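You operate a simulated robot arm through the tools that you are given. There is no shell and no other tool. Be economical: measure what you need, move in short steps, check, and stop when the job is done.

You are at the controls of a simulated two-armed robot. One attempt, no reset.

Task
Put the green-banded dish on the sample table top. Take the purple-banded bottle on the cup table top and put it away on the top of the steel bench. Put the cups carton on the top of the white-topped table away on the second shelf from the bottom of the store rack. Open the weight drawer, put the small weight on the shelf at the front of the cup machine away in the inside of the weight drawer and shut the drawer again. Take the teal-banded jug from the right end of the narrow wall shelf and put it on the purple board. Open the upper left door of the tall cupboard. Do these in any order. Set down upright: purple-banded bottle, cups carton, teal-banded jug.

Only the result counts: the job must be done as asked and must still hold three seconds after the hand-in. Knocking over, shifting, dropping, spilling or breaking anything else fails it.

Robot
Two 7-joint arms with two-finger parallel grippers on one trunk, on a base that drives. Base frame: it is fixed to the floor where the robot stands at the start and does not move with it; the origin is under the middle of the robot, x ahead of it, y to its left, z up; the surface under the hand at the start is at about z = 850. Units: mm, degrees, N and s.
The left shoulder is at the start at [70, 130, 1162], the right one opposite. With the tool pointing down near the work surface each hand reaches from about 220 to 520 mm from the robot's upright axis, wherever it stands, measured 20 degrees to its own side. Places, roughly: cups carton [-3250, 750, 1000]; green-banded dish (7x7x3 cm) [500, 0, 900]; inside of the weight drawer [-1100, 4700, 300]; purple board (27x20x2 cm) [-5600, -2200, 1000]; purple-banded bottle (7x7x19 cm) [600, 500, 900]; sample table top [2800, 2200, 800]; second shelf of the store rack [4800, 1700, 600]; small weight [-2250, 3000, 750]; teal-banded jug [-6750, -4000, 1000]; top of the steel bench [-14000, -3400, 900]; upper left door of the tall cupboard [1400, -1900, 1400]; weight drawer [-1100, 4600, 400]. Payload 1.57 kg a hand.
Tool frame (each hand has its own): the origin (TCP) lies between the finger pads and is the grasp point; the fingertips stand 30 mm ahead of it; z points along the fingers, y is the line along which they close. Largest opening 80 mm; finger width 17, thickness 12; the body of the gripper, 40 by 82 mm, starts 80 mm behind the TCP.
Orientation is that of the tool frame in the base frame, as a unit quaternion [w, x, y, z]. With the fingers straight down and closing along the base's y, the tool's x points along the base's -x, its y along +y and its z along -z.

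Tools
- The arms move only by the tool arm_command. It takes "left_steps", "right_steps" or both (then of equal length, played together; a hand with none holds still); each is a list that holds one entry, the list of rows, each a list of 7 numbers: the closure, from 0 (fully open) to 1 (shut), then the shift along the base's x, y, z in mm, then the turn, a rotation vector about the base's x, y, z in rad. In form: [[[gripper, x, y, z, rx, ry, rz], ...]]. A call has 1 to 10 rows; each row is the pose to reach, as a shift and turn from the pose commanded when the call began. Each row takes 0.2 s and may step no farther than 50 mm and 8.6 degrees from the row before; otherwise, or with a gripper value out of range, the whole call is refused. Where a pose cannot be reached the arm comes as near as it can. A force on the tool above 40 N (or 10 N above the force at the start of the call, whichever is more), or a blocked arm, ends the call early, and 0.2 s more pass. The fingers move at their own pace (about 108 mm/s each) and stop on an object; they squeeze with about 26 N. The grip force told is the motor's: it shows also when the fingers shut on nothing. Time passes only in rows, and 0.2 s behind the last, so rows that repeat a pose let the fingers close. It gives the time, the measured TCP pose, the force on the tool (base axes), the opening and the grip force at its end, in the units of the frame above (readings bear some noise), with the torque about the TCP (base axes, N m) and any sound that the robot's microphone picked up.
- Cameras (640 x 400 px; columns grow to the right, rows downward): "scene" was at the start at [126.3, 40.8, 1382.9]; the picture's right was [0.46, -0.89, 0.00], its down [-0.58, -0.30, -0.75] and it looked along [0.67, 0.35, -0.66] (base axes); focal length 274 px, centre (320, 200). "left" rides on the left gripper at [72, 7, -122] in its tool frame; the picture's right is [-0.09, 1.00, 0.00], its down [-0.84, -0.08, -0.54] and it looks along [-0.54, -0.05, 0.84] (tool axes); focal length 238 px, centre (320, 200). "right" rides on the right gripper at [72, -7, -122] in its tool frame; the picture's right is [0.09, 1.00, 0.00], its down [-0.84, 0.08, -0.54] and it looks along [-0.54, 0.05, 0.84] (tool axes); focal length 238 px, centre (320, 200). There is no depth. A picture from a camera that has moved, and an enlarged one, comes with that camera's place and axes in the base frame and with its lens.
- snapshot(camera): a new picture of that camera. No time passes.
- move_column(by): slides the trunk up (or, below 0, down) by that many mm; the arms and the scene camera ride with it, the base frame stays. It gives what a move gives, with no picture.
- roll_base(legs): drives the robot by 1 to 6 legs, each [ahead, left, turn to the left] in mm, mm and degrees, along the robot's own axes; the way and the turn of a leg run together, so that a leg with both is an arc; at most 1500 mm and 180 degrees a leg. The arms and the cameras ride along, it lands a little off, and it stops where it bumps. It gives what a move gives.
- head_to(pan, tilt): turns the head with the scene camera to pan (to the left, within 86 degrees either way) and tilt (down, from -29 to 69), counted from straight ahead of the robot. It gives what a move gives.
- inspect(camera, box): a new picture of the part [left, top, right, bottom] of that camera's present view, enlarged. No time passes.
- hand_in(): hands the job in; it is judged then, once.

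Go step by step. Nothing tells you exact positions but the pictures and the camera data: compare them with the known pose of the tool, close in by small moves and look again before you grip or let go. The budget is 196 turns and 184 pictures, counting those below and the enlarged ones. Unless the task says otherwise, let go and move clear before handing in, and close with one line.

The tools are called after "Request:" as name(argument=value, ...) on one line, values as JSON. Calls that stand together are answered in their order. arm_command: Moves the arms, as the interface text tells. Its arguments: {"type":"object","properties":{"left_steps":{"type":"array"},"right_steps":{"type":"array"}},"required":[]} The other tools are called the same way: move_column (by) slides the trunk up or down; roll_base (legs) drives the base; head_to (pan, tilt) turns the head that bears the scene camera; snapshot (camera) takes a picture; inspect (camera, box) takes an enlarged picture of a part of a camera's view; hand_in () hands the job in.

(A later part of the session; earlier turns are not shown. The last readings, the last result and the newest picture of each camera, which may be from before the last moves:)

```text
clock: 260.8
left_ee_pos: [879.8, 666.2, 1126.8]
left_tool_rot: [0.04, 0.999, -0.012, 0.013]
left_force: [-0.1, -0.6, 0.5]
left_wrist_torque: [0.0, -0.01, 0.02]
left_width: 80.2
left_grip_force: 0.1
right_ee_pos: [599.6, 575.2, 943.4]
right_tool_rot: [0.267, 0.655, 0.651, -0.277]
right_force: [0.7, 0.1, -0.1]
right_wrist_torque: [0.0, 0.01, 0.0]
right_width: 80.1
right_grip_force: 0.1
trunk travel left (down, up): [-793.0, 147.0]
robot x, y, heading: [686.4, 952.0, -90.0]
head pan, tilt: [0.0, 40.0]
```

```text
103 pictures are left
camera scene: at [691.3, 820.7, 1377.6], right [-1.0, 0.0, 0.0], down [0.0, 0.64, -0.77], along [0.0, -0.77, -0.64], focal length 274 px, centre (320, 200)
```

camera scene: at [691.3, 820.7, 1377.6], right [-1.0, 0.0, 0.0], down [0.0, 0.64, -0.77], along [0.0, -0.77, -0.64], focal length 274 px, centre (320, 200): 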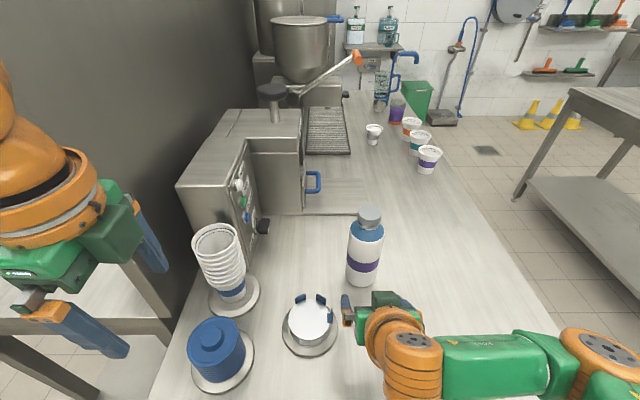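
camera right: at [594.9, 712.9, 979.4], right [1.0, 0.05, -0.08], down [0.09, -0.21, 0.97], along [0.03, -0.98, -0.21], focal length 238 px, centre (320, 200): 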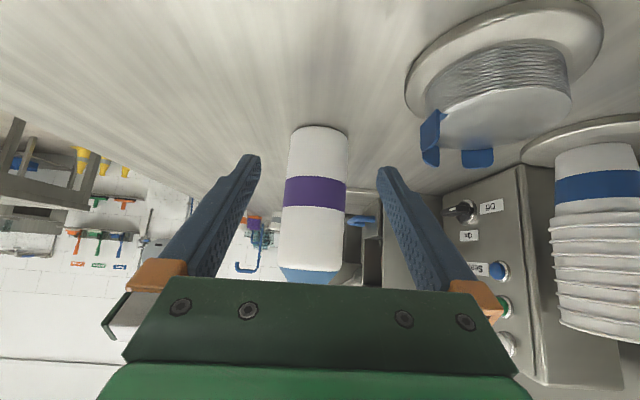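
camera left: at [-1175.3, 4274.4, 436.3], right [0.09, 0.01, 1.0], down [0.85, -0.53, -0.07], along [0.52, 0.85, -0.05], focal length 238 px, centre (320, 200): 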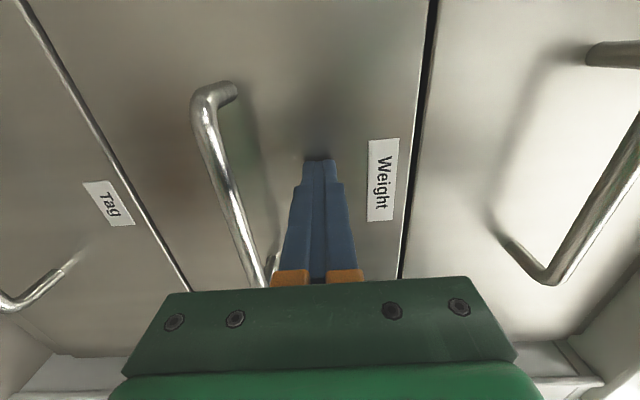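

The bottle is centred between the fingers, about 130 mm ahead. I extend the arm to it.

Request:
arm_command(right_steps=[[[0, 0, -30, 0, 0, 0, 0], [0, 0, -60, 0, 0, 0, 0], [0, 0, -90, 0, 0, 0, 0], [0, 0, -115, 0, 0, 0, 0], [0, 0, -128, 0, 0, 0, 0], [0, 0, -128, 0, 0, 0, 0]]])

Request:
snapshot(camera="right")

Request:
inspect(camera="scene", box=[280, 180, 480, 320])

```text
clock: 262.2
left_ee_pos: [879.4, 665.3, 1125.8]
left_tool_rot: [0.039, 0.999, -0.012, 0.014]
left_force: [0.4, -0.4, 0.0]
left_wrist_torque: [0.01, 0.01, 0.0]
left_width: 79.9
left_grip_force: 0.1
right_ee_pos: [598.2, 446.4, 943.0]
right_tool_rot: [0.266, 0.655, 0.65, -0.278]
right_force: [0.4, 0.3, 0.8]
right_wrist_torque: [-0.06, 0.02, 0.0]
right_width: 80.3
right_grip_force: 0.1
trunk travel left (down, up): [-793.0, 147.0]
robot x, y, heading: [690.8, 952.9, -90.2]
head pan, tilt: [0.0, 40.0]
```

```text
102 pictures are left
camera right: at [593.7, 583.5, 980.1], right [1.0, 0.05, -0.08], down [0.09, -0.21, 0.97], along [0.03, -0.98, -0.21], focal length 238 px, centre (320, 200)
```

right: 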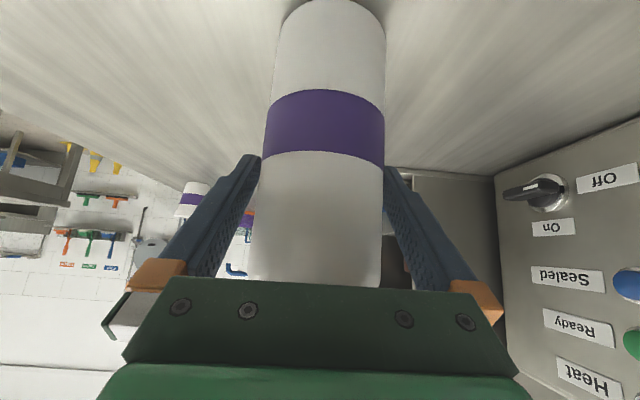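

```text
2.86 times, centred on (380, 250) of scene
camera zoom: at [691.1, 819.6, 1377.5], right [-1.0, 0.0, 0.0], down [0.0, 0.64, -0.77], along [0.0, -0.77, -0.64], focal length 783 px, centre (149, 57)
```

zoom: 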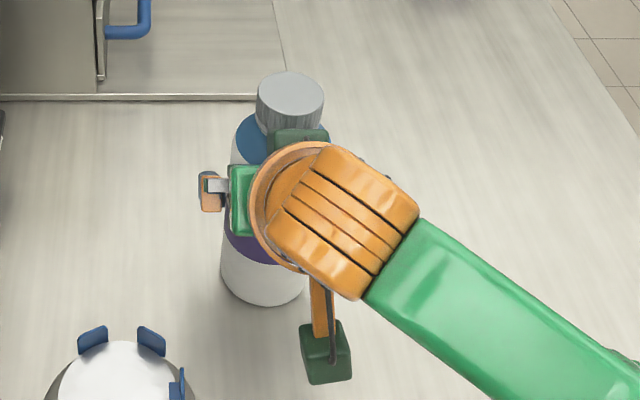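

The fingers flank the bottle, well centred. I close and lift slightly.

Request:
arm_command(right_steps=[[[0.3, 0, 0, 0, 0, 0, 0], [1, 0, 0, 0, 0, 0, 0], [1, 0, 0, 0, 0, 0, 0], [1, 0, 0, 0, 0, 0, 0], [1, 0, 0, 10, 0, 0, 0], [1, 0, 0, 30, 0, 0, 0], [1, 0, 0, 60, 0, 0, 0], [1, 0, 0, 90, 0, 0, 0]]])

Request:
snapshot(camera="right")

Request:
snapshot(camera="scene")

```text
clock: 264.0
left_ee_pos: [880.8, 662.8, 1125.8]
left_tool_rot: [0.039, 0.999, -0.012, 0.014]
left_force: [0.0, -0.3, -0.5]
left_wrist_torque: [0.0, -0.01, 0.01]
left_width: 80.0
left_grip_force: 0.0
right_ee_pos: [600.7, 445.8, 1031.8]
right_tool_rot: [0.265, 0.656, 0.651, -0.277]
right_force: [-0.7, -0.2, -5.8]
right_wrist_torque: [-0.03, -0.01, -0.03]
right_width: 67.2
right_grip_force: 25.6
trunk travel left (down, up): [-793.0, 147.0]
robot x, y, heading: [690.8, 948.1, -90.2]
head pan, tilt: [0.0, 40.0]
```

```text
100 pictures are left
camera right: at [594.1, 583.6, 1067.7], right [1.0, 0.05, -0.08], down [0.09, -0.21, 0.97], along [0.03, -0.98, -0.21], focal length 238 px, centre (320, 200)
```

right: 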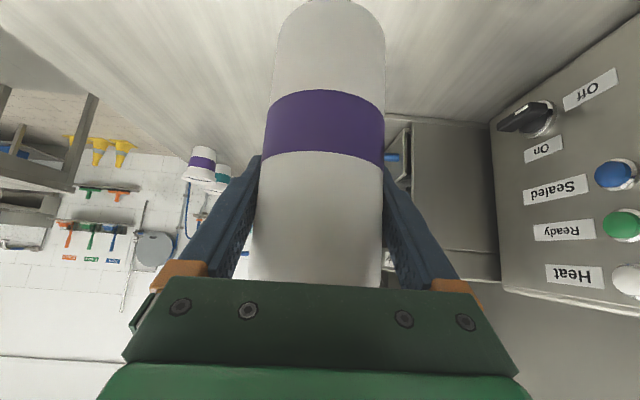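

```text
99 pictures are left
camera scene: at [691.3, 817.6, 1377.3], right [-1.0, 0.0, 0.0], down [0.0, 0.64, -0.77], along [0.0, -0.77, -0.64], focal length 274 px, centre (320, 200)
```

scene: 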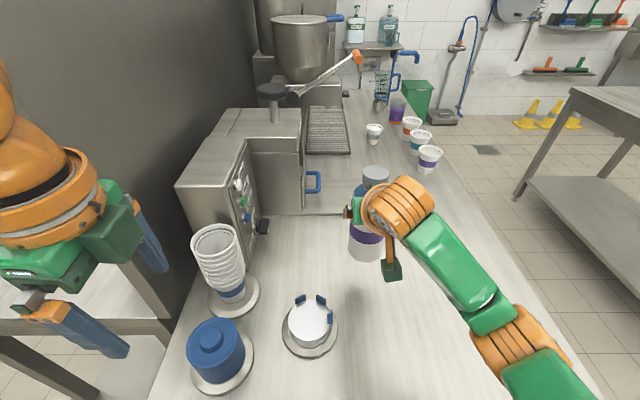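

The bottle is held upright at 67 mm. I draw it in.

Request:
arm_command(right_steps=[[[1, 0, 35, 10, 0, 0, 0], [1, 0, 70, 20, 0, 0, 0], [1, 0, 105, 30, 0, 0, 0], [1, 0, 125, 30, 0, 0, 0]]])

Request:
roll_base(legs=[[-480, 0, 0], [0, -920, 0]])

Request:
head_to(pan=0, tilt=20)

Request:
snapshot(camera="scene")

```text
clock: 265.0
left_ee_pos: [880.4, 664.2, 1125.9]
left_tool_rot: [0.039, 0.999, -0.012, 0.014]
left_force: [-1.1, 0.9, 1.1]
left_wrist_torque: [-0.03, 0.02, 0.0]
left_width: 80.1
left_grip_force: 0.1
right_ee_pos: [599.2, 571.7, 1063.4]
right_tool_rot: [0.266, 0.655, 0.65, -0.277]
right_force: [-0.8, -0.2, -4.8]
right_wrist_torque: [-0.03, 0.0, 0.01]
right_width: 66.8
right_grip_force: 26.0
trunk travel left (down, up): [-793.0, 147.0]
robot x, y, heading: [689.4, 951.9, -90.1]
head pan, tilt: [0.0, 40.0]
```

```text
clock: 272.3
left_ee_pos: [-40.5, 1148.7, 1125.0]
left_tool_rot: [0.038, 0.999, -0.006, 0.015]
left_force: [-0.1, -0.5, 0.0]
left_wrist_torque: [-0.02, 0.0, 0.0]
left_width: 80.0
left_grip_force: 0.1
right_ee_pos: [-319.5, 1051.3, 1061.9]
right_tool_rot: [0.266, 0.652, 0.655, -0.275]
right_force: [-0.4, -0.7, -6.0]
right_wrist_torque: [-0.03, -0.02, -0.01]
right_width: 67.3
right_grip_force: 26.0
trunk travel left (down, up): [-793.0, 147.0]
robot x, y, heading: [-239.7, 1437.2, -89.5]
head pan, tilt: [0.0, 40.0]
```

```text
clock: 273.2
left_ee_pos: [-42.3, 1146.7, 1125.0]
left_tool_rot: [0.039, 0.999, -0.006, 0.015]
left_force: [-1.1, 0.1, -0.4]
left_wrist_torque: [-0.02, -0.03, 0.01]
left_width: 80.0
left_grip_force: 0.0
right_ee_pos: [-321.0, 1052.1, 1061.9]
right_tool_rot: [0.267, 0.651, 0.655, -0.275]
right_force: [0.3, 0.5, -5.8]
right_wrist_torque: [-0.05, -0.02, -0.01]
right_width: 66.8
right_grip_force: 26.2
trunk travel left (down, up): [-793.0, 147.0]
robot x, y, heading: [-235.5, 1434.7, -89.3]
head pan, tilt: [0.0, 20.0]
```

```text
98 pictures are left
camera scene: at [-232.0, 1291.3, 1408.6], right [-1.0, -0.01, 0.0], down [0.0, 0.34, -0.94], along [0.01, -0.94, -0.34], focal length 274 px, centre (320, 200)
```

scene: 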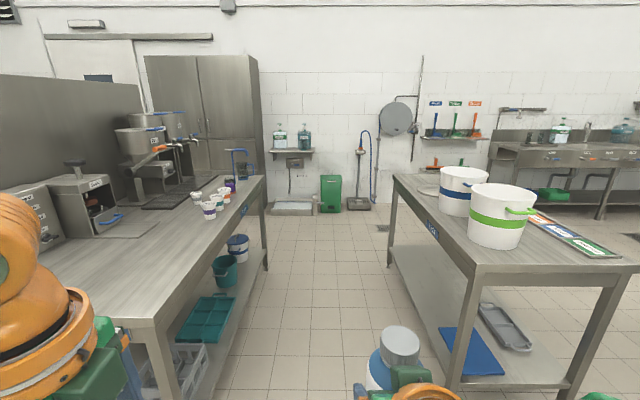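

The corridor between the cup table and the "Lids" table is clear. I drive south through it and turn west.

Request:
roll_base(legs=[[0, -35, -0.6], [1500, 0, 0], [1330, 0, 0], [0, 0, -90]])

Request:
snapshot(camera="scene")

```text
clock: 291.0
left_ee_pos: [-588.0, -1506.0, 1125.6]
left_tool_rot: [-0.037, -0.672, 0.74, 0.018]
left_force: [-0.2, -0.1, -0.4]
left_wrist_torque: [-0.03, -0.01, -0.01]
left_width: 80.2
left_grip_force: 0.1
right_ee_pos: [-660.0, -1220.4, 1062.6]
right_tool_rot: [-0.023, 0.923, -0.038, -0.383]
right_force: [0.2, -0.5, -6.1]
right_wrist_torque: [0.02, 0.06, 0.0]
right_width: 66.7
right_grip_force: 26.0
trunk travel left (down, up): [-793.0, 147.0]
robot x, y, heading: [-289.8, -1340.9, 175.6]
head pan, tilt: [0.0, 20.0]
```

```text
97 pictures are left
camera scene: at [-428.8, -1327.1, 1408.7], right [0.08, 1.0, 0.0], down [0.34, -0.03, -0.94], along [-0.94, 0.07, -0.34], focal length 274 px, centre (320, 200)
```

scene: 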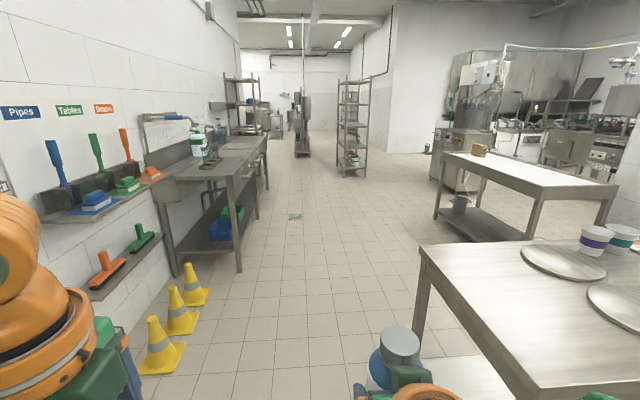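

The way west is open at y of about -1370. I straighten up and drive on.

Request:
roll_base(legs=[[0, 0, 4.3], [1500, 0, 0], [1500, 0, 0], [1300, 0, 0]])

Request:
snapshot(camera="scene")

```text
clock: 312.0
left_ee_pos: [-4848.8, -1505.9, 1126.2]
left_tool_rot: [-0.038, -0.696, 0.717, 0.018]
left_force: [-0.3, 0.6, 0.0]
left_wrist_torque: [0.01, -0.01, -0.02]
left_width: 79.8
left_grip_force: 0.0
right_ee_pos: [-4941.5, -1226.3, 1063.3]
right_tool_rot: [-0.009, 0.924, -0.006, -0.383]
right_force: [0.1, -0.1, -5.8]
right_wrist_torque: [-0.02, 0.01, 0.03]
right_width: 67.1
right_grip_force: 26.1
trunk travel left (down, up): [-793.0, 147.0]
robot x, y, heading: [-4557.1, -1319.9, 179.5]
head pan, tilt: [0.0, 20.0]
```

```text
96 pictures are left
camera scene: at [-4702.7, -1316.0, 1408.8], right [0.01, 1.0, 0.0], down [0.34, 0.0, -0.94], along [-0.94, 0.01, -0.34], focal length 274 px, centre (320, 200)
```

scene: 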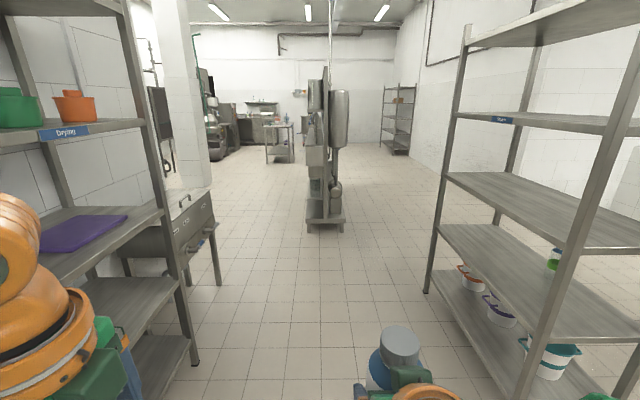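

The purple board lies on the "Drying" rack shelf to my left, near [-5530, -2100, 1000]. A machine stands in the middle further on, so I pass it on the right.

Request:
roll_base(legs=[[1500, 0, 0.5], [600, 0, 0], [0, -950, 0], [1500, 0, 0], [1500, 0, 0]])

Request:
snapshot(camera="scene")

```text
clock: 325.6
left_ee_pos: [-6972.7, -725.9, 1125.4]
left_tool_rot: [-0.034, -0.599, 0.8, 0.023]
left_force: [0.2, -0.1, -0.7]
left_wrist_torque: [-0.01, -0.03, -0.02]
left_width: 79.9
left_grip_force: 0.0
right_ee_pos: [-6989.2, -432.0, 1062.6]
right_tool_rot: [-0.06, 0.916, -0.124, -0.376]
right_force: [-0.5, -0.6, -4.9]
right_wrist_torque: [0.0, 0.03, -0.03]
right_width: 66.8
right_grip_force: 25.7
trunk travel left (down, up): [-793.0, 147.0]
robot x, y, heading: [-6646.2, -620.2, 164.6]
head pan, tilt: [0.0, 20.0]
stopped in leg 3: the robot was blocked; the commanded pose is now the measured one
```

```text
95 pictures are left
camera scene: at [-6782.8, -579.4, 1408.8], right [0.26, 0.97, 0.0], down [0.33, -0.09, -0.94], along [-0.91, 0.25, -0.34], focal length 274 px, centre (320, 200)
```

scene: 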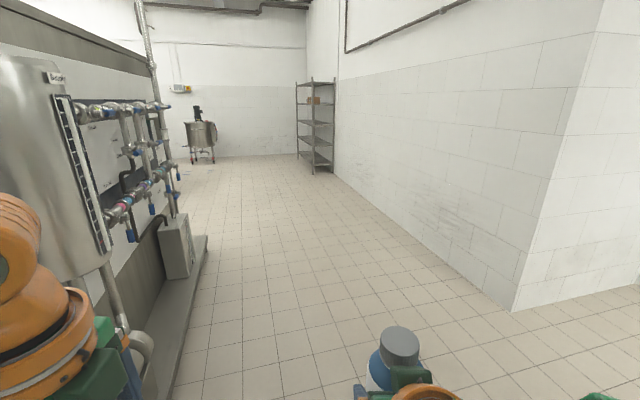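

Something on the right blocked me, probably the rack against my elbow. I move away to the left and look.

Request:
roll_base(legs=[[0, 60, 0]])

Request:
head_to(pan=-86, tilt=30)

Request:
snapshot(camera="scene")

```text
clock: 326.6
left_ee_pos: [-6984.9, -774.3, 1126.0]
left_tool_rot: [-0.038, -0.598, 0.801, 0.021]
left_force: [0.7, 1.3, -0.1]
left_wrist_torque: [-0.04, 0.03, -0.03]
left_width: 80.0
left_grip_force: 0.0
right_ee_pos: [-7003.7, -479.3, 1061.1]
right_tool_rot: [-0.056, 0.915, -0.126, -0.379]
right_force: [1.2, 0.4, -4.8]
right_wrist_torque: [-0.02, 0.04, 0.07]
right_width: 66.9
right_grip_force: 26.0
trunk travel left (down, up): [-793.0, 147.0]
robot x, y, heading: [-6660.3, -669.6, 164.7]
head pan, tilt: [0.0, 20.0]
```

```text
clock: 328.2
left_ee_pos: [-6986.8, -780.3, 1124.5]
left_tool_rot: [-0.034, -0.598, 0.8, 0.021]
left_force: [0.9, 0.0, 0.4]
left_wrist_torque: [0.0, 0.0, -0.05]
left_width: 80.1
left_grip_force: 0.0
right_ee_pos: [-7004.1, -486.0, 1062.1]
right_tool_rot: [-0.059, 0.915, -0.125, -0.379]
right_force: [-0.2, -0.6, -5.0]
right_wrist_torque: [-0.02, 0.06, 0.03]
right_width: 67.1
right_grip_force: 26.2
trunk travel left (down, up): [-793.0, 147.0]
robot x, y, heading: [-6659.4, -671.4, 165.0]
head pan, tilt: [-85.9, 30.0]
```

```text
94 pictures are left
camera scene: at [-6690.7, -568.6, 1392.7], right [0.98, -0.19, 0.0], down [-0.1, -0.49, -0.87], along [0.17, 0.85, -0.5], focal length 274 px, centre (320, 200)
```

scene: 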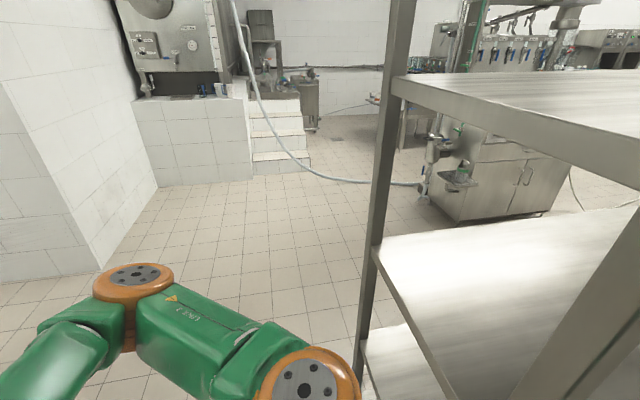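

The rack's corner post is just behind my right elbow and looks undisturbed. I go ahead first, then turn straight, then move right into the wide passage.

Request:
roll_base(legs=[[350, 0, 0], [0, 0, 15], [0, -550, 0], [1500, 0, 0], [1500, 0, 0]])

Request:
head_to(pan=25, tilt=15)

Request:
snapshot(camera="scene")

```text
clock: 348.1
left_ee_pos: [-10261.5, -313.7, 1125.6]
left_tool_rot: [0.038, 0.71, -0.703, -0.017]
left_force: [-0.1, 0.3, 0.3]
left_wrist_torque: [-0.02, 0.02, -0.01]
left_width: 80.2
left_grip_force: 0.1
right_ee_pos: [-10364.8, -37.7, 1062.1]
right_tool_rot: [-0.003, 0.924, 0.012, -0.383]
right_force: [-0.5, -0.5, -5.0]
right_wrist_torque: [0.02, 0.04, -0.02]
right_width: 66.9
right_grip_force: 25.9
trunk travel left (down, up): [-793.0, 147.0]
robot x, y, heading: [-9981.5, -113.7, -178.1]
head pan, tilt: [-85.9, 30.0]
```

```text
clock: 349.9
left_ee_pos: [-10261.1, -313.7, 1125.9]
left_tool_rot: [0.038, 0.71, -0.703, -0.016]
left_force: [0.3, 0.5, 0.4]
left_wrist_torque: [-0.01, 0.0, 0.01]
left_width: 79.8
left_grip_force: 0.1
right_ee_pos: [-10363.7, -36.8, 1061.4]
right_tool_rot: [-0.003, 0.924, 0.012, -0.383]
right_force: [-0.9, 0.3, -5.4]
right_wrist_torque: [0.03, 0.04, 0.01]
right_width: 66.5
right_grip_force: 25.9
trunk travel left (down, up): [-793.0, 147.0]
robot x, y, heading: [-9979.2, -116.6, -178.1]
head pan, tilt: [25.0, 15.0]
```

```text
93 pictures are left
camera scene: at [-10114.0, -156.2, 1416.9], right [-0.45, 0.89, 0.0], down [0.23, 0.12, -0.97], along [-0.86, -0.44, -0.26], focal length 274 px, centre (320, 200)
```

scene: 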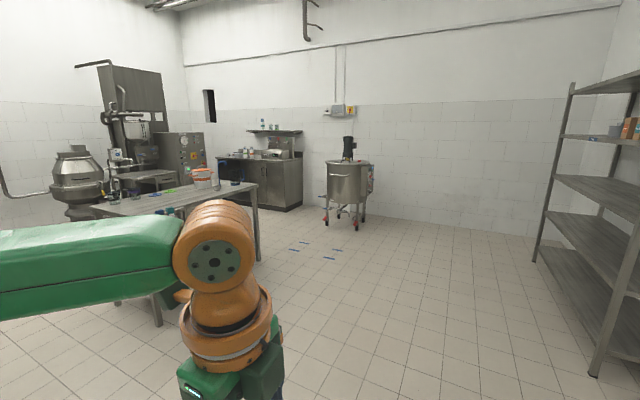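

The steel bench is the cabinet at the far left corner near [-14000, -3400]. I go ahead, turn south and pass between the kettle and the table.

Request:
roll_base(legs=[[1500, 0, 0], [1350, 0, 0], [0, 0, 88], [1300, 0, 0]])

Request:
head_to(pan=-30, tilt=20)

Request:
snapshot(camera="scene")

```text
clock: 373.7
left_ee_pos: [-12614.4, -1771.6, 1124.6]
left_tool_rot: [0.039, 0.999, 0.006, 0.015]
left_force: [-0.2, -1.1, -0.5]
left_wrist_torque: [-0.04, -0.05, -0.01]
left_width: 79.9
left_grip_force: 0.0
right_ee_pos: [-12890.4, -1873.7, 1062.1]
right_tool_rot: [0.269, 0.645, 0.661, -0.273]
right_force: [0.0, 0.7, -5.7]
right_wrist_torque: [-0.05, -0.02, -0.01]
right_width: 67.2
right_grip_force: 26.2
trunk travel left (down, up): [-793.0, 147.0]
robot x, y, heading: [-12808.9, -1491.6, -88.3]
head pan, tilt: [25.0, 15.0]
```

```text
clock: 374.9
left_ee_pos: [-12613.5, -1771.8, 1125.0]
left_tool_rot: [0.04, 0.999, 0.005, 0.015]
left_force: [0.3, 1.3, -0.6]
left_wrist_torque: [-0.04, 0.0, -0.01]
left_width: 80.1
left_grip_force: 0.0
right_ee_pos: [-12890.7, -1874.6, 1062.3]
right_tool_rot: [0.269, 0.645, 0.662, -0.272]
right_force: [0.4, 0.8, -4.6]
right_wrist_torque: [-0.04, 0.01, 0.04]
right_width: 66.8
right_grip_force: 26.2
trunk travel left (down, up): [-793.0, 147.0]
robot x, y, heading: [-12815.5, -1490.1, -88.2]
head pan, tilt: [-30.0, 20.0]
```

```text
92 pictures are left
camera scene: at [-12853.9, -1622.0, 1408.7], right [-0.88, 0.47, 0.0], down [0.16, 0.3, -0.94], along [-0.44, -0.83, -0.34], focal length 274 px, centre (320, 200)
```

scene: 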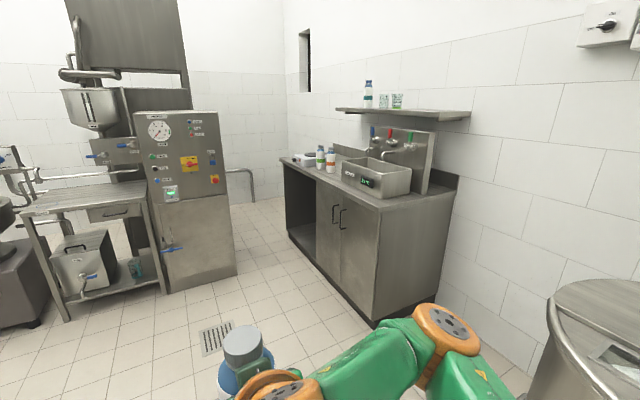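

The bench's top is free near its right front corner, around [-13770, -2680], beside the basin. I drive to face it.

Request:
roll_base(legs=[[1270, 0, 0], [0, 0, -91.8], [200, 0, 0]])

Request:
head_to(pan=0, tilt=35)

Request:
snapshot(camera="scene")

```text
clock: 386.5
left_ee_pos: [-13259.0, -2951.0, 1126.9]
left_tool_rot: [-0.039, -0.69, 0.722, 0.018]
left_force: [-0.1, 0.3, 0.9]
left_wrist_torque: [-0.03, 0.03, 0.02]
left_width: 80.2
left_grip_force: 0.0
right_ee_pos: [-13346.4, -2669.6, 1063.9]
right_tool_rot: [-0.013, 0.924, -0.014, -0.383]
right_force: [0.1, -0.1, -6.1]
right_wrist_torque: [0.01, 0.03, -0.01]
right_width: 66.5
right_grip_force: 26.0
trunk travel left (down, up): [-793.0, 147.0]
robot x, y, heading: [-12968.3, -2765.6, 178.6]
head pan, tilt: [-30.0, 20.0]
```

```text
clock: 387.5
left_ee_pos: [-13261.7, -2951.7, 1125.1]
left_tool_rot: [-0.038, -0.691, 0.722, 0.017]
left_force: [-0.3, 0.0, -0.3]
left_wrist_torque: [-0.06, -0.02, 0.05]
left_width: 79.9
left_grip_force: 0.1
right_ee_pos: [-13349.2, -2670.1, 1062.4]
right_tool_rot: [-0.013, 0.924, -0.014, -0.381]
right_force: [-0.1, 0.0, -5.6]
right_wrist_torque: [0.04, 0.02, 0.0]
right_width: 66.9
right_grip_force: 25.7
trunk travel left (down, up): [-793.0, 147.0]
robot x, y, heading: [-12967.3, -2765.9, 178.5]
head pan, tilt: [0.0, 35.0]
```

```text
91 pictures are left
camera scene: at [-13107.6, -2763.3, 1384.9], right [0.02, 1.0, 0.0], down [0.57, -0.01, -0.82], along [-0.82, 0.02, -0.57], focal length 274 px, centre (320, 200)
```

scene: 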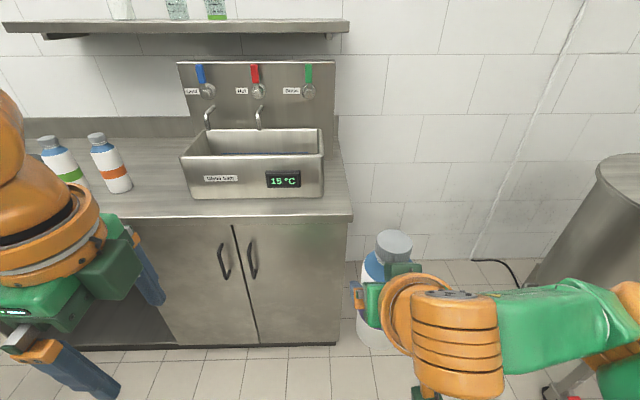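

The best spot is the gap between the basin and the orange-banded bottle, near [-13845, -3290], with the bench top at about z = 875. I move up and then sideways.

Request:
roll_base(legs=[[370, 0, 1.5], [0, 565, 0]])

Request:
snapshot(camera="scene")

Request:
snapshot(camera="right")

```text
clock: 392.6
left_ee_pos: [-13626.1, -3511.7, 1125.0]
left_tool_rot: [-0.039, -0.697, 0.715, 0.016]
left_force: [0.1, 0.3, -0.1]
left_wrist_torque: [0.01, 0.02, 0.01]
left_width: 79.8
left_grip_force: 0.0
right_ee_pos: [-13719.4, -3232.4, 1061.8]
right_tool_rot: [-0.009, 0.924, -0.004, -0.383]
right_force: [0.3, 0.3, -4.7]
right_wrist_torque: [-0.01, 0.02, 0.01]
right_width: 66.8
right_grip_force: 25.7
trunk travel left (down, up): [-793.0, 147.0]
robot x, y, heading: [-13340.5, -3323.7, 179.8]
head pan, tilt: [0.0, 35.0]
```

```text
90 pictures are left
camera scene: at [-13475.9, -3320.4, 1384.9], right [0.0, 1.0, 0.0], down [0.57, 0.0, -0.82], along [-0.82, 0.0, -0.57], focal length 274 px, centre (320, 200)
```

scene: 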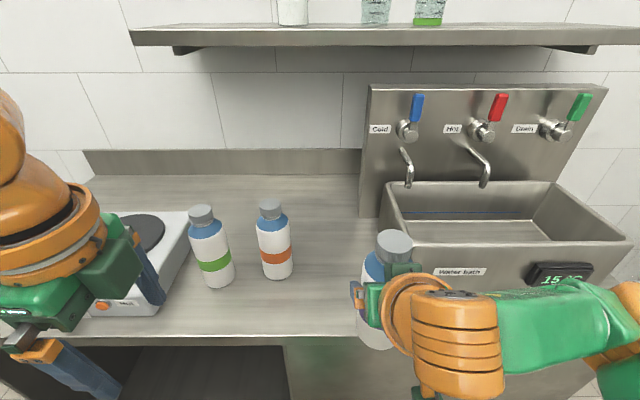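

```text
89 pictures are left
camera right: at [-13582.6, -3227.6, 1097.9], right [0.05, -1.0, -0.08], down [-0.21, -0.09, 0.97], along [-0.98, -0.03, -0.21], focal length 238 px, centre (320, 200)
```

right: 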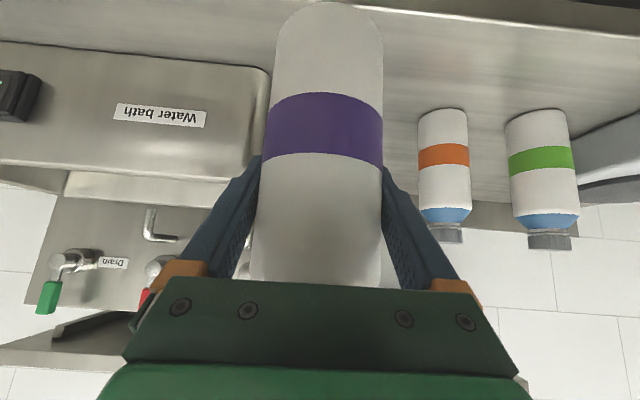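

The gap's centre is about y = -3270. I bring the bottle over it and down to just above the bench.

Request:
arm_command(right_steps=[[[1, -30, -10, 0, 0, 0, 0], [1, -60, -20, 0, 0, 0, 0], [1, -90, -30, 0, 0, 0, 0], [1, -116, -38, 0, 0, 0, 0], [1, -116, -38, -30, 0, 0, 0], [1, -116, -38, -60, 0, 0, 0], [1, -116, -38, -78, 0, 0, 0]]])

Request:
snapshot(camera="right")

Request:
snapshot(camera="scene")

```text
clock: 394.2
left_ee_pos: [-13626.9, -3512.2, 1125.1]
left_tool_rot: [-0.038, -0.698, 0.715, 0.018]
left_force: [-0.7, 0.1, -0.2]
left_wrist_torque: [-0.01, -0.04, -0.01]
left_width: 80.2
left_grip_force: 0.0
right_ee_pos: [-13835.0, -3272.1, 983.0]
right_tool_rot: [-0.009, 0.924, -0.005, -0.382]
right_force: [-0.6, -0.4, -5.4]
right_wrist_torque: [0.01, 0.06, 0.01]
right_width: 66.9
right_grip_force: 25.8
trunk travel left (down, up): [-793.0, 147.0]
robot x, y, heading: [-13338.9, -3325.1, 179.7]
head pan, tilt: [0.0, 35.0]
```

```text
88 pictures are left
camera right: at [-13698.3, -3267.0, 1018.9], right [0.05, -1.0, -0.08], down [-0.21, -0.09, 0.97], along [-0.98, -0.03, -0.21], focal length 238 px, centre (320, 200)
```

right: 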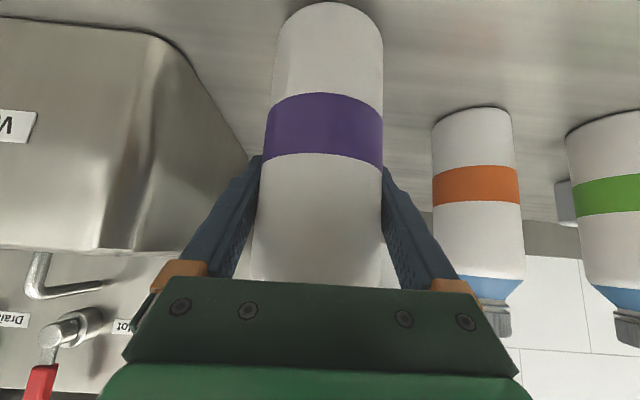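

```text
87 pictures are left
camera scene: at [-13476.6, -3322.3, 1384.8], right [0.0, 1.0, 0.0], down [0.57, 0.0, -0.82], along [-0.82, 0.0, -0.57], focal length 274 px, centre (320, 200)
```

scene: 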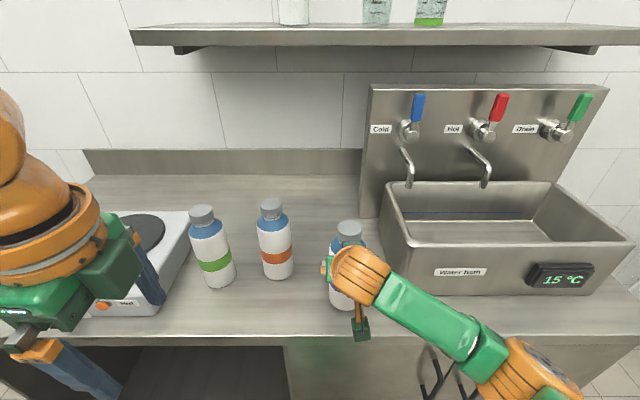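

Clear on both sides. I lower the last part in small steps, watching the force.

Request:
arm_command(right_steps=[[[1, 0, 0, -5, 0, 0, 0], [1, 0, 0, -9, 0, 0, 0], [1, 0, 0, -12, 0, 0, 0]]])

```text
clock: 395.1
left_ee_pos: [-13624.5, -3512.7, 1126.1]
left_tool_rot: [-0.039, -0.697, 0.716, 0.019]
left_force: [0.4, -0.2, -0.2]
left_wrist_torque: [0.02, -0.03, 0.01]
left_width: 79.9
left_grip_force: 0.1
right_ee_pos: [-13832.6, -3271.0, 974.7]
right_tool_rot: [-0.008, 0.923, -0.005, -0.385]
right_force: [-3.9, 1.7, 11.1]
right_wrist_torque: [-0.32, 0.26, -0.12]
right_width: 67.1
right_grip_force: 26.1
trunk travel left (down, up): [-793.0, 147.0]
robot x, y, heading: [-13336.3, -3325.2, 179.8]
head pan, tilt: [0.0, 35.0]
```

The bottle touches the bench. I ease off, open, and back straight out.

Request:
arm_command(right_steps=[[[1, 0, 0, 2, 0, 0, 0], [0.6, 0, 0, 2, 0, 0, 0], [0, 0, 0, 2, 0, 0, 0], [0, 0, 0, 2, 0, 0, 0], [0, 25, 0, 2, 0, 0, 0], [0, 60, 0, 5, 0, 0, 0], [0, 100, 0, 15, 0, 0, 0], [0, 130, 5, 45, 0, 0, 0], [0, 150, 10, 80, 0, 0, 0]]])

Request:
snapshot(camera="scene")

```text
clock: 397.1
left_ee_pos: [-13622.7, -3514.6, 1125.8]
left_tool_rot: [-0.039, -0.697, 0.716, 0.018]
left_force: [-0.2, -0.3, 0.5]
left_wrist_torque: [-0.02, 0.05, -0.01]
left_width: 80.0
left_grip_force: 0.0
right_ee_pos: [-13681.7, -3259.9, 1053.1]
right_tool_rot: [-0.011, 0.924, -0.004, -0.383]
right_force: [0.1, -0.1, 0.6]
right_wrist_torque: [-0.03, -0.01, -0.01]
right_width: 79.9
right_grip_force: 0.1
trunk travel left (down, up): [-793.0, 147.0]
robot x, y, heading: [-13340.7, -3324.7, 179.9]
head pan, tilt: [0.0, 35.0]
```

```text
86 pictures are left
camera scene: at [-13472.9, -3322.8, 1385.1], right [0.0, 1.0, 0.0], down [0.57, 0.0, -0.82], along [-0.82, 0.0, -0.57], focal length 274 px, centre (320, 200)
```

scene: 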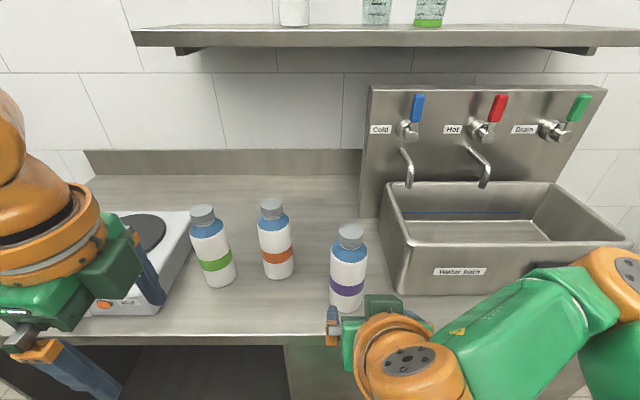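

The bottle stands upright on the bench. I leave, head back east, and look for the narrow wall shelf with the jug.

Request:
roll_base(legs=[[0, -560, 0], [-500, 0, 0], [0, 0, 179.5], [0, 1150, 0], [1500, 0, 0]])

Request:
head_to(pan=-15, tilt=15)

Request:
snapshot(camera="scene")

```text
clock: 422.6
left_ee_pos: [-11100.2, -1356.0, 1125.6]
left_tool_rot: [0.017, 0.698, 0.715, 0.039]
left_force: [-0.1, 0.4, 0.3]
left_wrist_torque: [0.02, -0.01, 0.0]
left_width: 79.9
left_grip_force: 0.1
right_ee_pos: [-11028.9, -1606.2, 1052.4]
right_tool_rot: [0.383, -0.018, 0.924, 0.0]
right_force: [-0.5, 0.0, -1.0]
right_wrist_torque: [-0.02, 0.03, 0.03]
right_width: 80.1
right_grip_force: 0.0
trunk travel left (down, up): [-793.0, 147.0]
robot x, y, heading: [-11379.7, -1558.5, 2.7]
head pan, tilt: [0.0, 35.0]
```

```text
clock: 423.4
left_ee_pos: [-11099.4, -1356.6, 1125.3]
left_tool_rot: [0.017, 0.698, 0.715, 0.038]
left_force: [0.1, 0.1, 0.1]
left_wrist_torque: [0.04, 0.02, -0.02]
left_width: 80.2
left_grip_force: 0.0
right_ee_pos: [-11029.6, -1606.0, 1051.5]
right_tool_rot: [0.383, -0.019, 0.924, 0.0]
right_force: [0.3, 0.1, -0.6]
right_wrist_torque: [0.01, -0.03, 0.01]
right_width: 80.1
right_grip_force: 0.0
trunk travel left (down, up): [-793.0, 147.0]
robot x, y, heading: [-11373.8, -1558.2, 2.8]
head pan, tilt: [-15.0, 15.0]
```

```text
85 pictures are left
camera scene: at [-11234.8, -1575.0, 1416.9], right [-0.21, -0.98, 0.0], down [-0.25, 0.06, -0.97], along [0.94, -0.21, -0.26], focal length 274 px, centre (320, 200)
```

scene: 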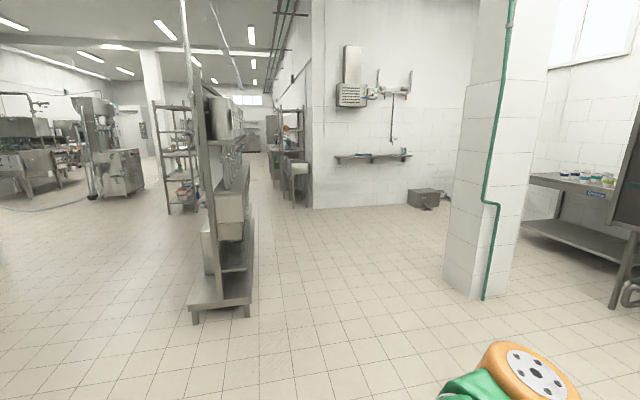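

The narrow wall shelf is on the wall ahead, its right end near [-6750, -4000]. I drive toward it, passing the pillar.

Request:
roll_base(legs=[[0, -400, -2.7], [1500, 0, 0], [1500, 0, 0], [0, -1500, 0], [0, -430, 0]])

Request:
head_to(pan=0, tilt=20)

Request:
snapshot(camera="scene")

```text
clock: 425.4
left_ee_pos: [-11084.3, -1638.9, 1126.6]
left_tool_rot: [0.017, 0.711, 0.702, 0.04]
left_force: [-0.2, -0.1, -0.2]
left_wrist_torque: [0.05, 0.03, -0.01]
left_width: 80.0
left_grip_force: 0.0
right_ee_pos: [-11021.7, -1891.6, 1052.0]
right_tool_rot: [0.382, -0.002, 0.924, -0.004]
right_force: [-0.2, -0.6, 0.4]
right_wrist_torque: [0.04, -0.03, 0.04]
right_width: 80.2
right_grip_force: 0.1
trunk travel left (down, up): [-793.0, 147.0]
robot x, y, heading: [-11368.3, -1828.2, 0.6]
head pan, tilt: [-15.0, 15.0]
stopped in leg 1: the robot was blocked; the commanded pose is now the measured one
```

```text
clock: 426.2
left_ee_pos: [-11084.5, -1633.4, 1126.2]
left_tool_rot: [0.017, 0.71, 0.703, 0.039]
left_force: [0.7, -0.1, 0.2]
left_wrist_torque: [0.01, 0.02, 0.0]
left_width: 80.1
left_grip_force: 0.0
right_ee_pos: [-11023.5, -1885.7, 1052.1]
right_tool_rot: [0.383, -0.003, 0.924, -0.007]
right_force: [0.2, -0.3, 0.2]
right_wrist_torque: [0.03, 0.01, 0.01]
right_width: 79.7
right_grip_force: 0.1
trunk travel left (down, up): [-793.0, 147.0]
robot x, y, heading: [-11371.9, -1825.3, 0.6]
head pan, tilt: [0.0, 20.0]
```

```text
84 pictures are left
camera scene: at [-11225.0, -1823.1, 1408.9], right [0.01, -1.0, 0.0], down [-0.34, 0.0, -0.94], along [0.94, 0.01, -0.34], focal length 274 px, centre (320, 200)
```

scene: 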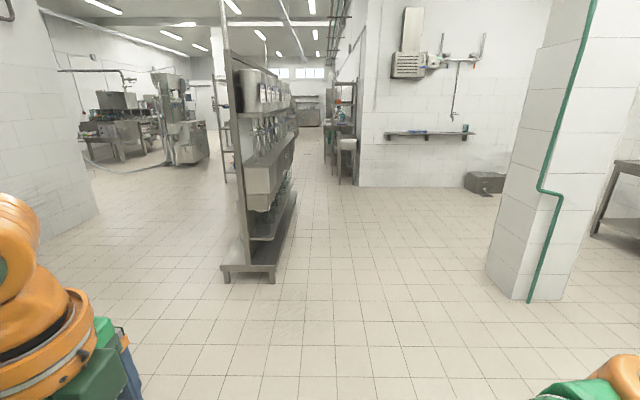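

I bumped the table to my right, since it still lies beside me. I move off it to the left, then go ahead before moving right.

Request:
roll_base(legs=[[0, 120, 0], [1500, 0, 0], [1450, 0, 0]])

Request:
roll_base(legs=[[0, -1200, 0], [0, -800, 0]])

Request:
snapshot(camera="scene")

```text
clock: 436.9
left_ee_pos: [-9249.1, -1486.8, 1142.7]
left_tool_rot: [0.024, 0.694, 0.716, 0.064]
left_force: [-4.2, -15.9, -30.6]
left_wrist_torque: [0.27, -0.67, 0.32]
left_width: 80.0
left_grip_force: 0.1
right_ee_pos: [-9174.0, -1732.2, 1060.7]
right_tool_rot: [0.394, -0.022, 0.919, 0.015]
right_force: [-0.6, 0.3, 0.4]
right_wrist_torque: [-0.01, -0.03, -0.02]
right_width: 80.0
right_grip_force: 0.0
trunk travel left (down, up): [-793.0, 147.0]
robot x, y, heading: [-9506.7, -1669.2, 3.5]
head pan, tilt: [0.0, 20.0]
stopped in leg 3: the robot was blocked; the commanded pose is now the measured one
```

```text
clock: 437.7
left_ee_pos: [-9248.5, -1488.1, 1141.5]
left_tool_rot: [0.028, 0.694, 0.716, 0.068]
left_force: [-5.5, -19.8, -13.7]
left_wrist_torque: [2.17, -0.94, 0.47]
left_width: 80.2
left_grip_force: 0.1
right_ee_pos: [-9174.0, -1732.5, 1056.7]
right_tool_rot: [0.392, -0.023, 0.92, 0.014]
right_force: [-0.7, 0.5, -0.3]
right_wrist_torque: [0.01, 0.02, -0.04]
right_width: 80.1
right_grip_force: 0.1
trunk travel left (down, up): [-793.0, 147.0]
robot x, y, heading: [-9504.6, -1670.5, 3.9]
head pan, tilt: [0.0, 20.0]
stopped in leg 1: the robot was blocked; the commanded pose is now the measured one
```

```text
83 pictures are left
camera scene: at [-9391.6, -1690.9, 1411.1], right [0.07, -1.0, -0.02], down [-0.32, 0.0, -0.95], along [0.95, 0.07, -0.32], focal length 274 px, centre (320, 200)
```

scene: 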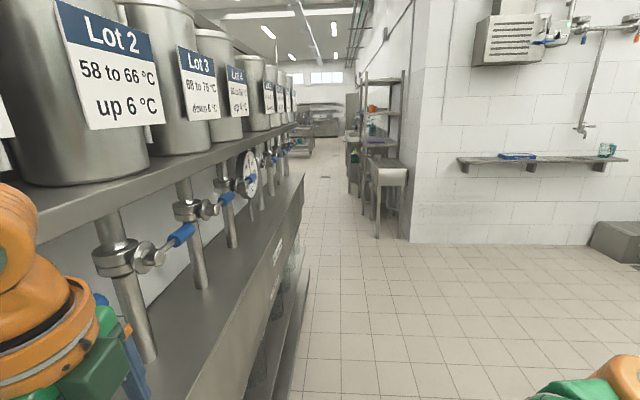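

My left hand has caught the machine on the left. I back straight out before moving right.

Request:
roll_base(legs=[[-150, 0, 0]])

Request:
snapshot(camera="left")

Request:
snapshot(camera="scene")

```text
clock: 439.1
left_ee_pos: [-9369.4, -1469.1, 1130.2]
left_tool_rot: [0.027, 0.693, 0.718, 0.047]
left_force: [0.8, -0.1, 0.0]
left_wrist_torque: [-0.05, -0.02, 0.02]
left_width: 79.7
left_grip_force: 0.1
right_ee_pos: [-9299.4, -1716.5, 1050.6]
right_tool_rot: [0.379, -0.028, 0.925, 0.003]
right_force: [-0.1, 0.4, -0.1]
right_wrist_torque: [-0.01, -0.01, -0.01]
right_width: 80.1
right_grip_force: 0.0
trunk travel left (down, up): [-793.0, 147.0]
robot x, y, heading: [-9654.1, -1680.2, 3.8]
head pan, tilt: [0.0, 20.0]
```

```text
82 pictures are left
camera left: at [-9378.2, -1400.9, 1254.5], right [0.99, -0.06, 0.1], down [-0.1, -0.86, 0.51], along [0.06, -0.51, -0.86], focal length 238 px, centre (320, 200)
```

left: 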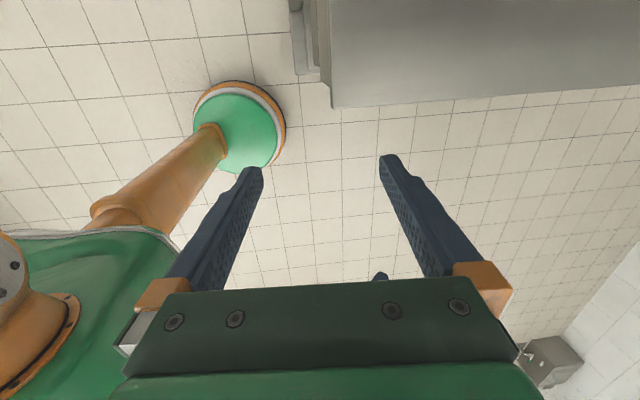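

```text
81 pictures are left
camera scene: at [-9506.2, -1666.2, 1408.5], right [0.07, -1.0, 0.0], down [-0.34, -0.02, -0.94], along [0.94, 0.06, -0.34], focal length 274 px, centre (320, 200)
```

scene: 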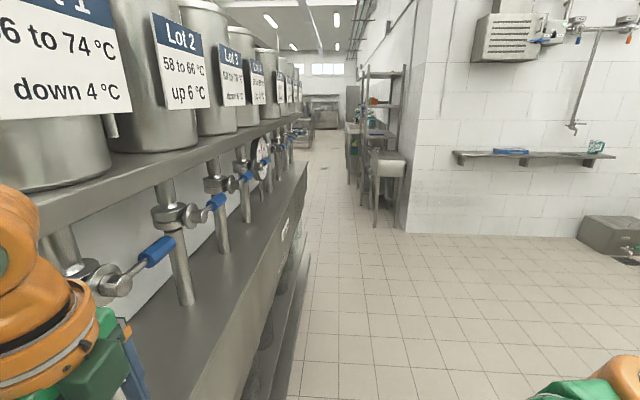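

I am free, and the valves look unchanged. I move right first and then ahead.

Request:
roll_base(legs=[[0, -420, -3.8]])

Request:
roll_base(legs=[[1350, 0, 0], [0, -1500, 0], [0, -300, 0]])

Request:
snapshot(camera="scene")

```text
clock: 441.7
left_ee_pos: [-9345.1, -1906.8, 1130.5]
left_tool_rot: [0.028, 0.714, 0.698, 0.048]
left_force: [-1.0, -0.5, 0.1]
left_wrist_torque: [0.02, -0.03, -0.01]
left_width: 80.1
left_grip_force: 0.2
right_ee_pos: [-9289.0, -2158.2, 1050.8]
right_tool_rot: [0.382, -0.001, 0.924, -0.008]
right_force: [-0.3, 0.0, 0.4]
right_wrist_torque: [0.0, 0.04, -0.01]
right_width: 80.2
right_grip_force: 0.0
trunk travel left (down, up): [-793.0, 147.0]
robot x, y, heading: [-9641.0, -2097.9, 0.6]
head pan, tilt: [0.0, 20.0]
```

```text
clock: 457.2
left_ee_pos: [-7998.2, -3717.6, 1129.6]
left_tool_rot: [0.03, 0.717, 0.694, 0.048]
left_force: [0.6, 1.2, -0.1]
left_wrist_torque: [-0.01, -0.05, 0.01]
left_width: 80.1
left_grip_force: 0.1
right_ee_pos: [-7944.7, -3968.5, 1050.8]
right_tool_rot: [0.381, 0.003, 0.925, -0.011]
right_force: [0.4, 0.0, -0.5]
right_wrist_torque: [-0.01, -0.02, 0.01]
right_width: 80.1
right_grip_force: 0.1
trunk travel left (down, up): [-793.0, 147.0]
robot x, y, heading: [-8292.4, -3910.8, -0.0]
head pan, tilt: [0.0, 20.0]
```

```text
80 pictures are left
camera scene: at [-8148.9, -3904.6, 1408.9], right [0.0, -1.0, 0.0], down [-0.34, 0.0, -0.94], along [0.94, 0.0, -0.34], focal length 274 px, centre (320, 200)
```

scene: 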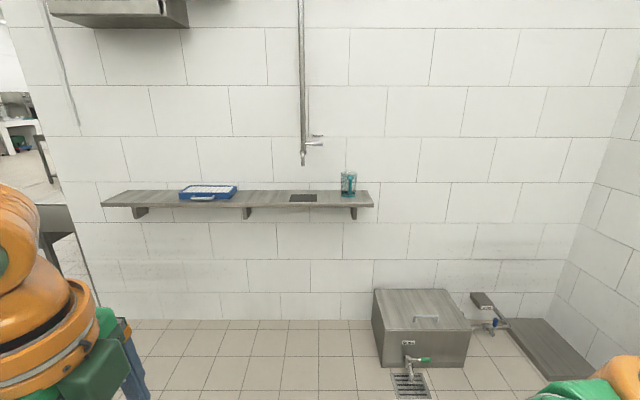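

The jug stands at the right end of the wall shelf, about [-6750, -4055, 940]. I enlarge it.

Request:
inspect(camera="scene", box=[310, 155, 390, 215])

```text
6.67 times, centred on (350, 185) of scene
camera zoom: at [-8148.9, -3904.6, 1408.9], right [0.0, -1.0, 0.0], down [-0.34, 0.0, -0.94], along [0.94, 0.0, -0.34], focal length 1828 px, centre (120, 300)
```

zoom: 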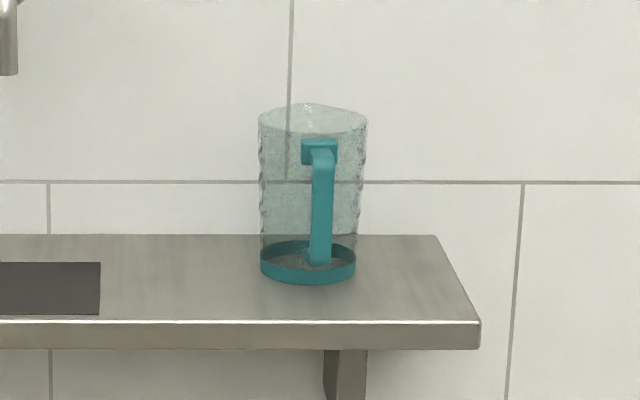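

The jug's handle faces me, so I will grip that handle bar from above with the hand tilted about 30 degrees. I set that tilt and drive closer.

Request:
arm_command(right_steps=[[[0, 0, -8, 5, 0, 0.09, 0], [0, 0, -16, 10, 0, 0.18, 0], [0, 0, -25, 20, 0, 0.262, 0]]])

Request:
roll_base(legs=[[950, -60, 0]])

Request:
head_to(pan=-10, tilt=35)

Request:
snapshot(camera="scene")

Request:
snapshot(camera="right")

```text
clock: 458.0
left_ee_pos: [-7999.1, -3720.8, 1130.2]
left_tool_rot: [0.028, 0.717, 0.695, 0.049]
left_force: [-0.3, 0.1, -0.5]
left_wrist_torque: [-0.01, -0.02, 0.01]
left_width: 79.8
left_grip_force: 0.0
right_ee_pos: [-7943.7, -3996.0, 1071.8]
right_tool_rot: [0.257, 0.001, 0.966, -0.008]
right_force: [-0.4, -0.4, -0.8]
right_wrist_torque: [-0.03, -0.01, 0.01]
right_width: 80.0
right_grip_force: 0.1
trunk travel left (down, up): [-793.0, 147.0]
robot x, y, heading: [-8294.2, -3911.7, 0.1]
head pan, tilt: [0.0, 20.0]
```

```text
clock: 462.9
left_ee_pos: [-7055.7, -3775.6, 1131.1]
left_tool_rot: [0.028, 0.716, 0.696, 0.049]
left_force: [-0.6, 0.2, -0.5]
left_wrist_torque: [0.01, 0.01, 0.01]
left_width: 79.8
left_grip_force: 0.0
right_ee_pos: [-7000.2, -4052.1, 1071.4]
right_tool_rot: [0.258, 0.0, 0.966, -0.009]
right_force: [-0.6, -0.4, -0.6]
right_wrist_torque: [0.01, -0.04, 0.0]
right_width: 80.1
right_grip_force: 0.1
trunk travel left (down, up): [-793.0, 147.0]
robot x, y, heading: [-7348.2, -3968.4, 0.1]
head pan, tilt: [0.0, 20.0]
```

```text
clock: 463.7
left_ee_pos: [-7055.2, -3776.3, 1130.6]
left_tool_rot: [0.028, 0.716, 0.696, 0.048]
left_force: [0.1, -0.7, 0.3]
left_wrist_torque: [0.03, 0.0, 0.02]
left_width: 80.0
left_grip_force: 0.0
right_ee_pos: [-6998.1, -4052.3, 1071.2]
right_tool_rot: [0.257, 0.001, 0.966, -0.009]
right_force: [0.3, 0.1, -0.4]
right_wrist_torque: [0.0, 0.01, -0.02]
right_width: 80.3
right_grip_force: 0.1
trunk travel left (down, up): [-793.0, 147.0]
robot x, y, heading: [-7350.8, -3962.7, -0.0]
head pan, tilt: [-10.0, 35.0]
```

```text
78 pictures are left
camera scene: at [-7210.5, -3979.1, 1385.1], right [-0.17, -0.99, 0.0], down [-0.56, 0.1, -0.82], along [0.81, -0.14, -0.57], focal length 274 px, centre (320, 200)
```

scene: 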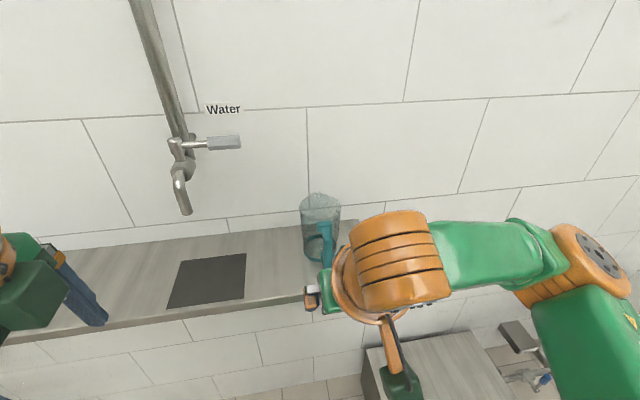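

```text
77 pictures are left
camera right: at [-7122.5, -4056.6, 1142.1], right [-0.08, 1.0, -0.06], down [0.46, 0.09, 0.88], along [0.89, 0.04, -0.46], focal length 238 px, centre (320, 200)
```

right: 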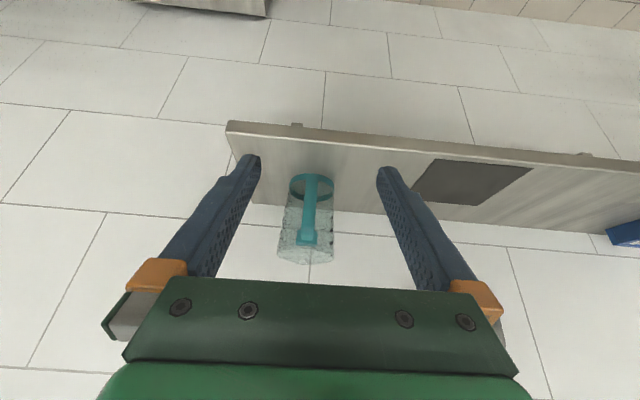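

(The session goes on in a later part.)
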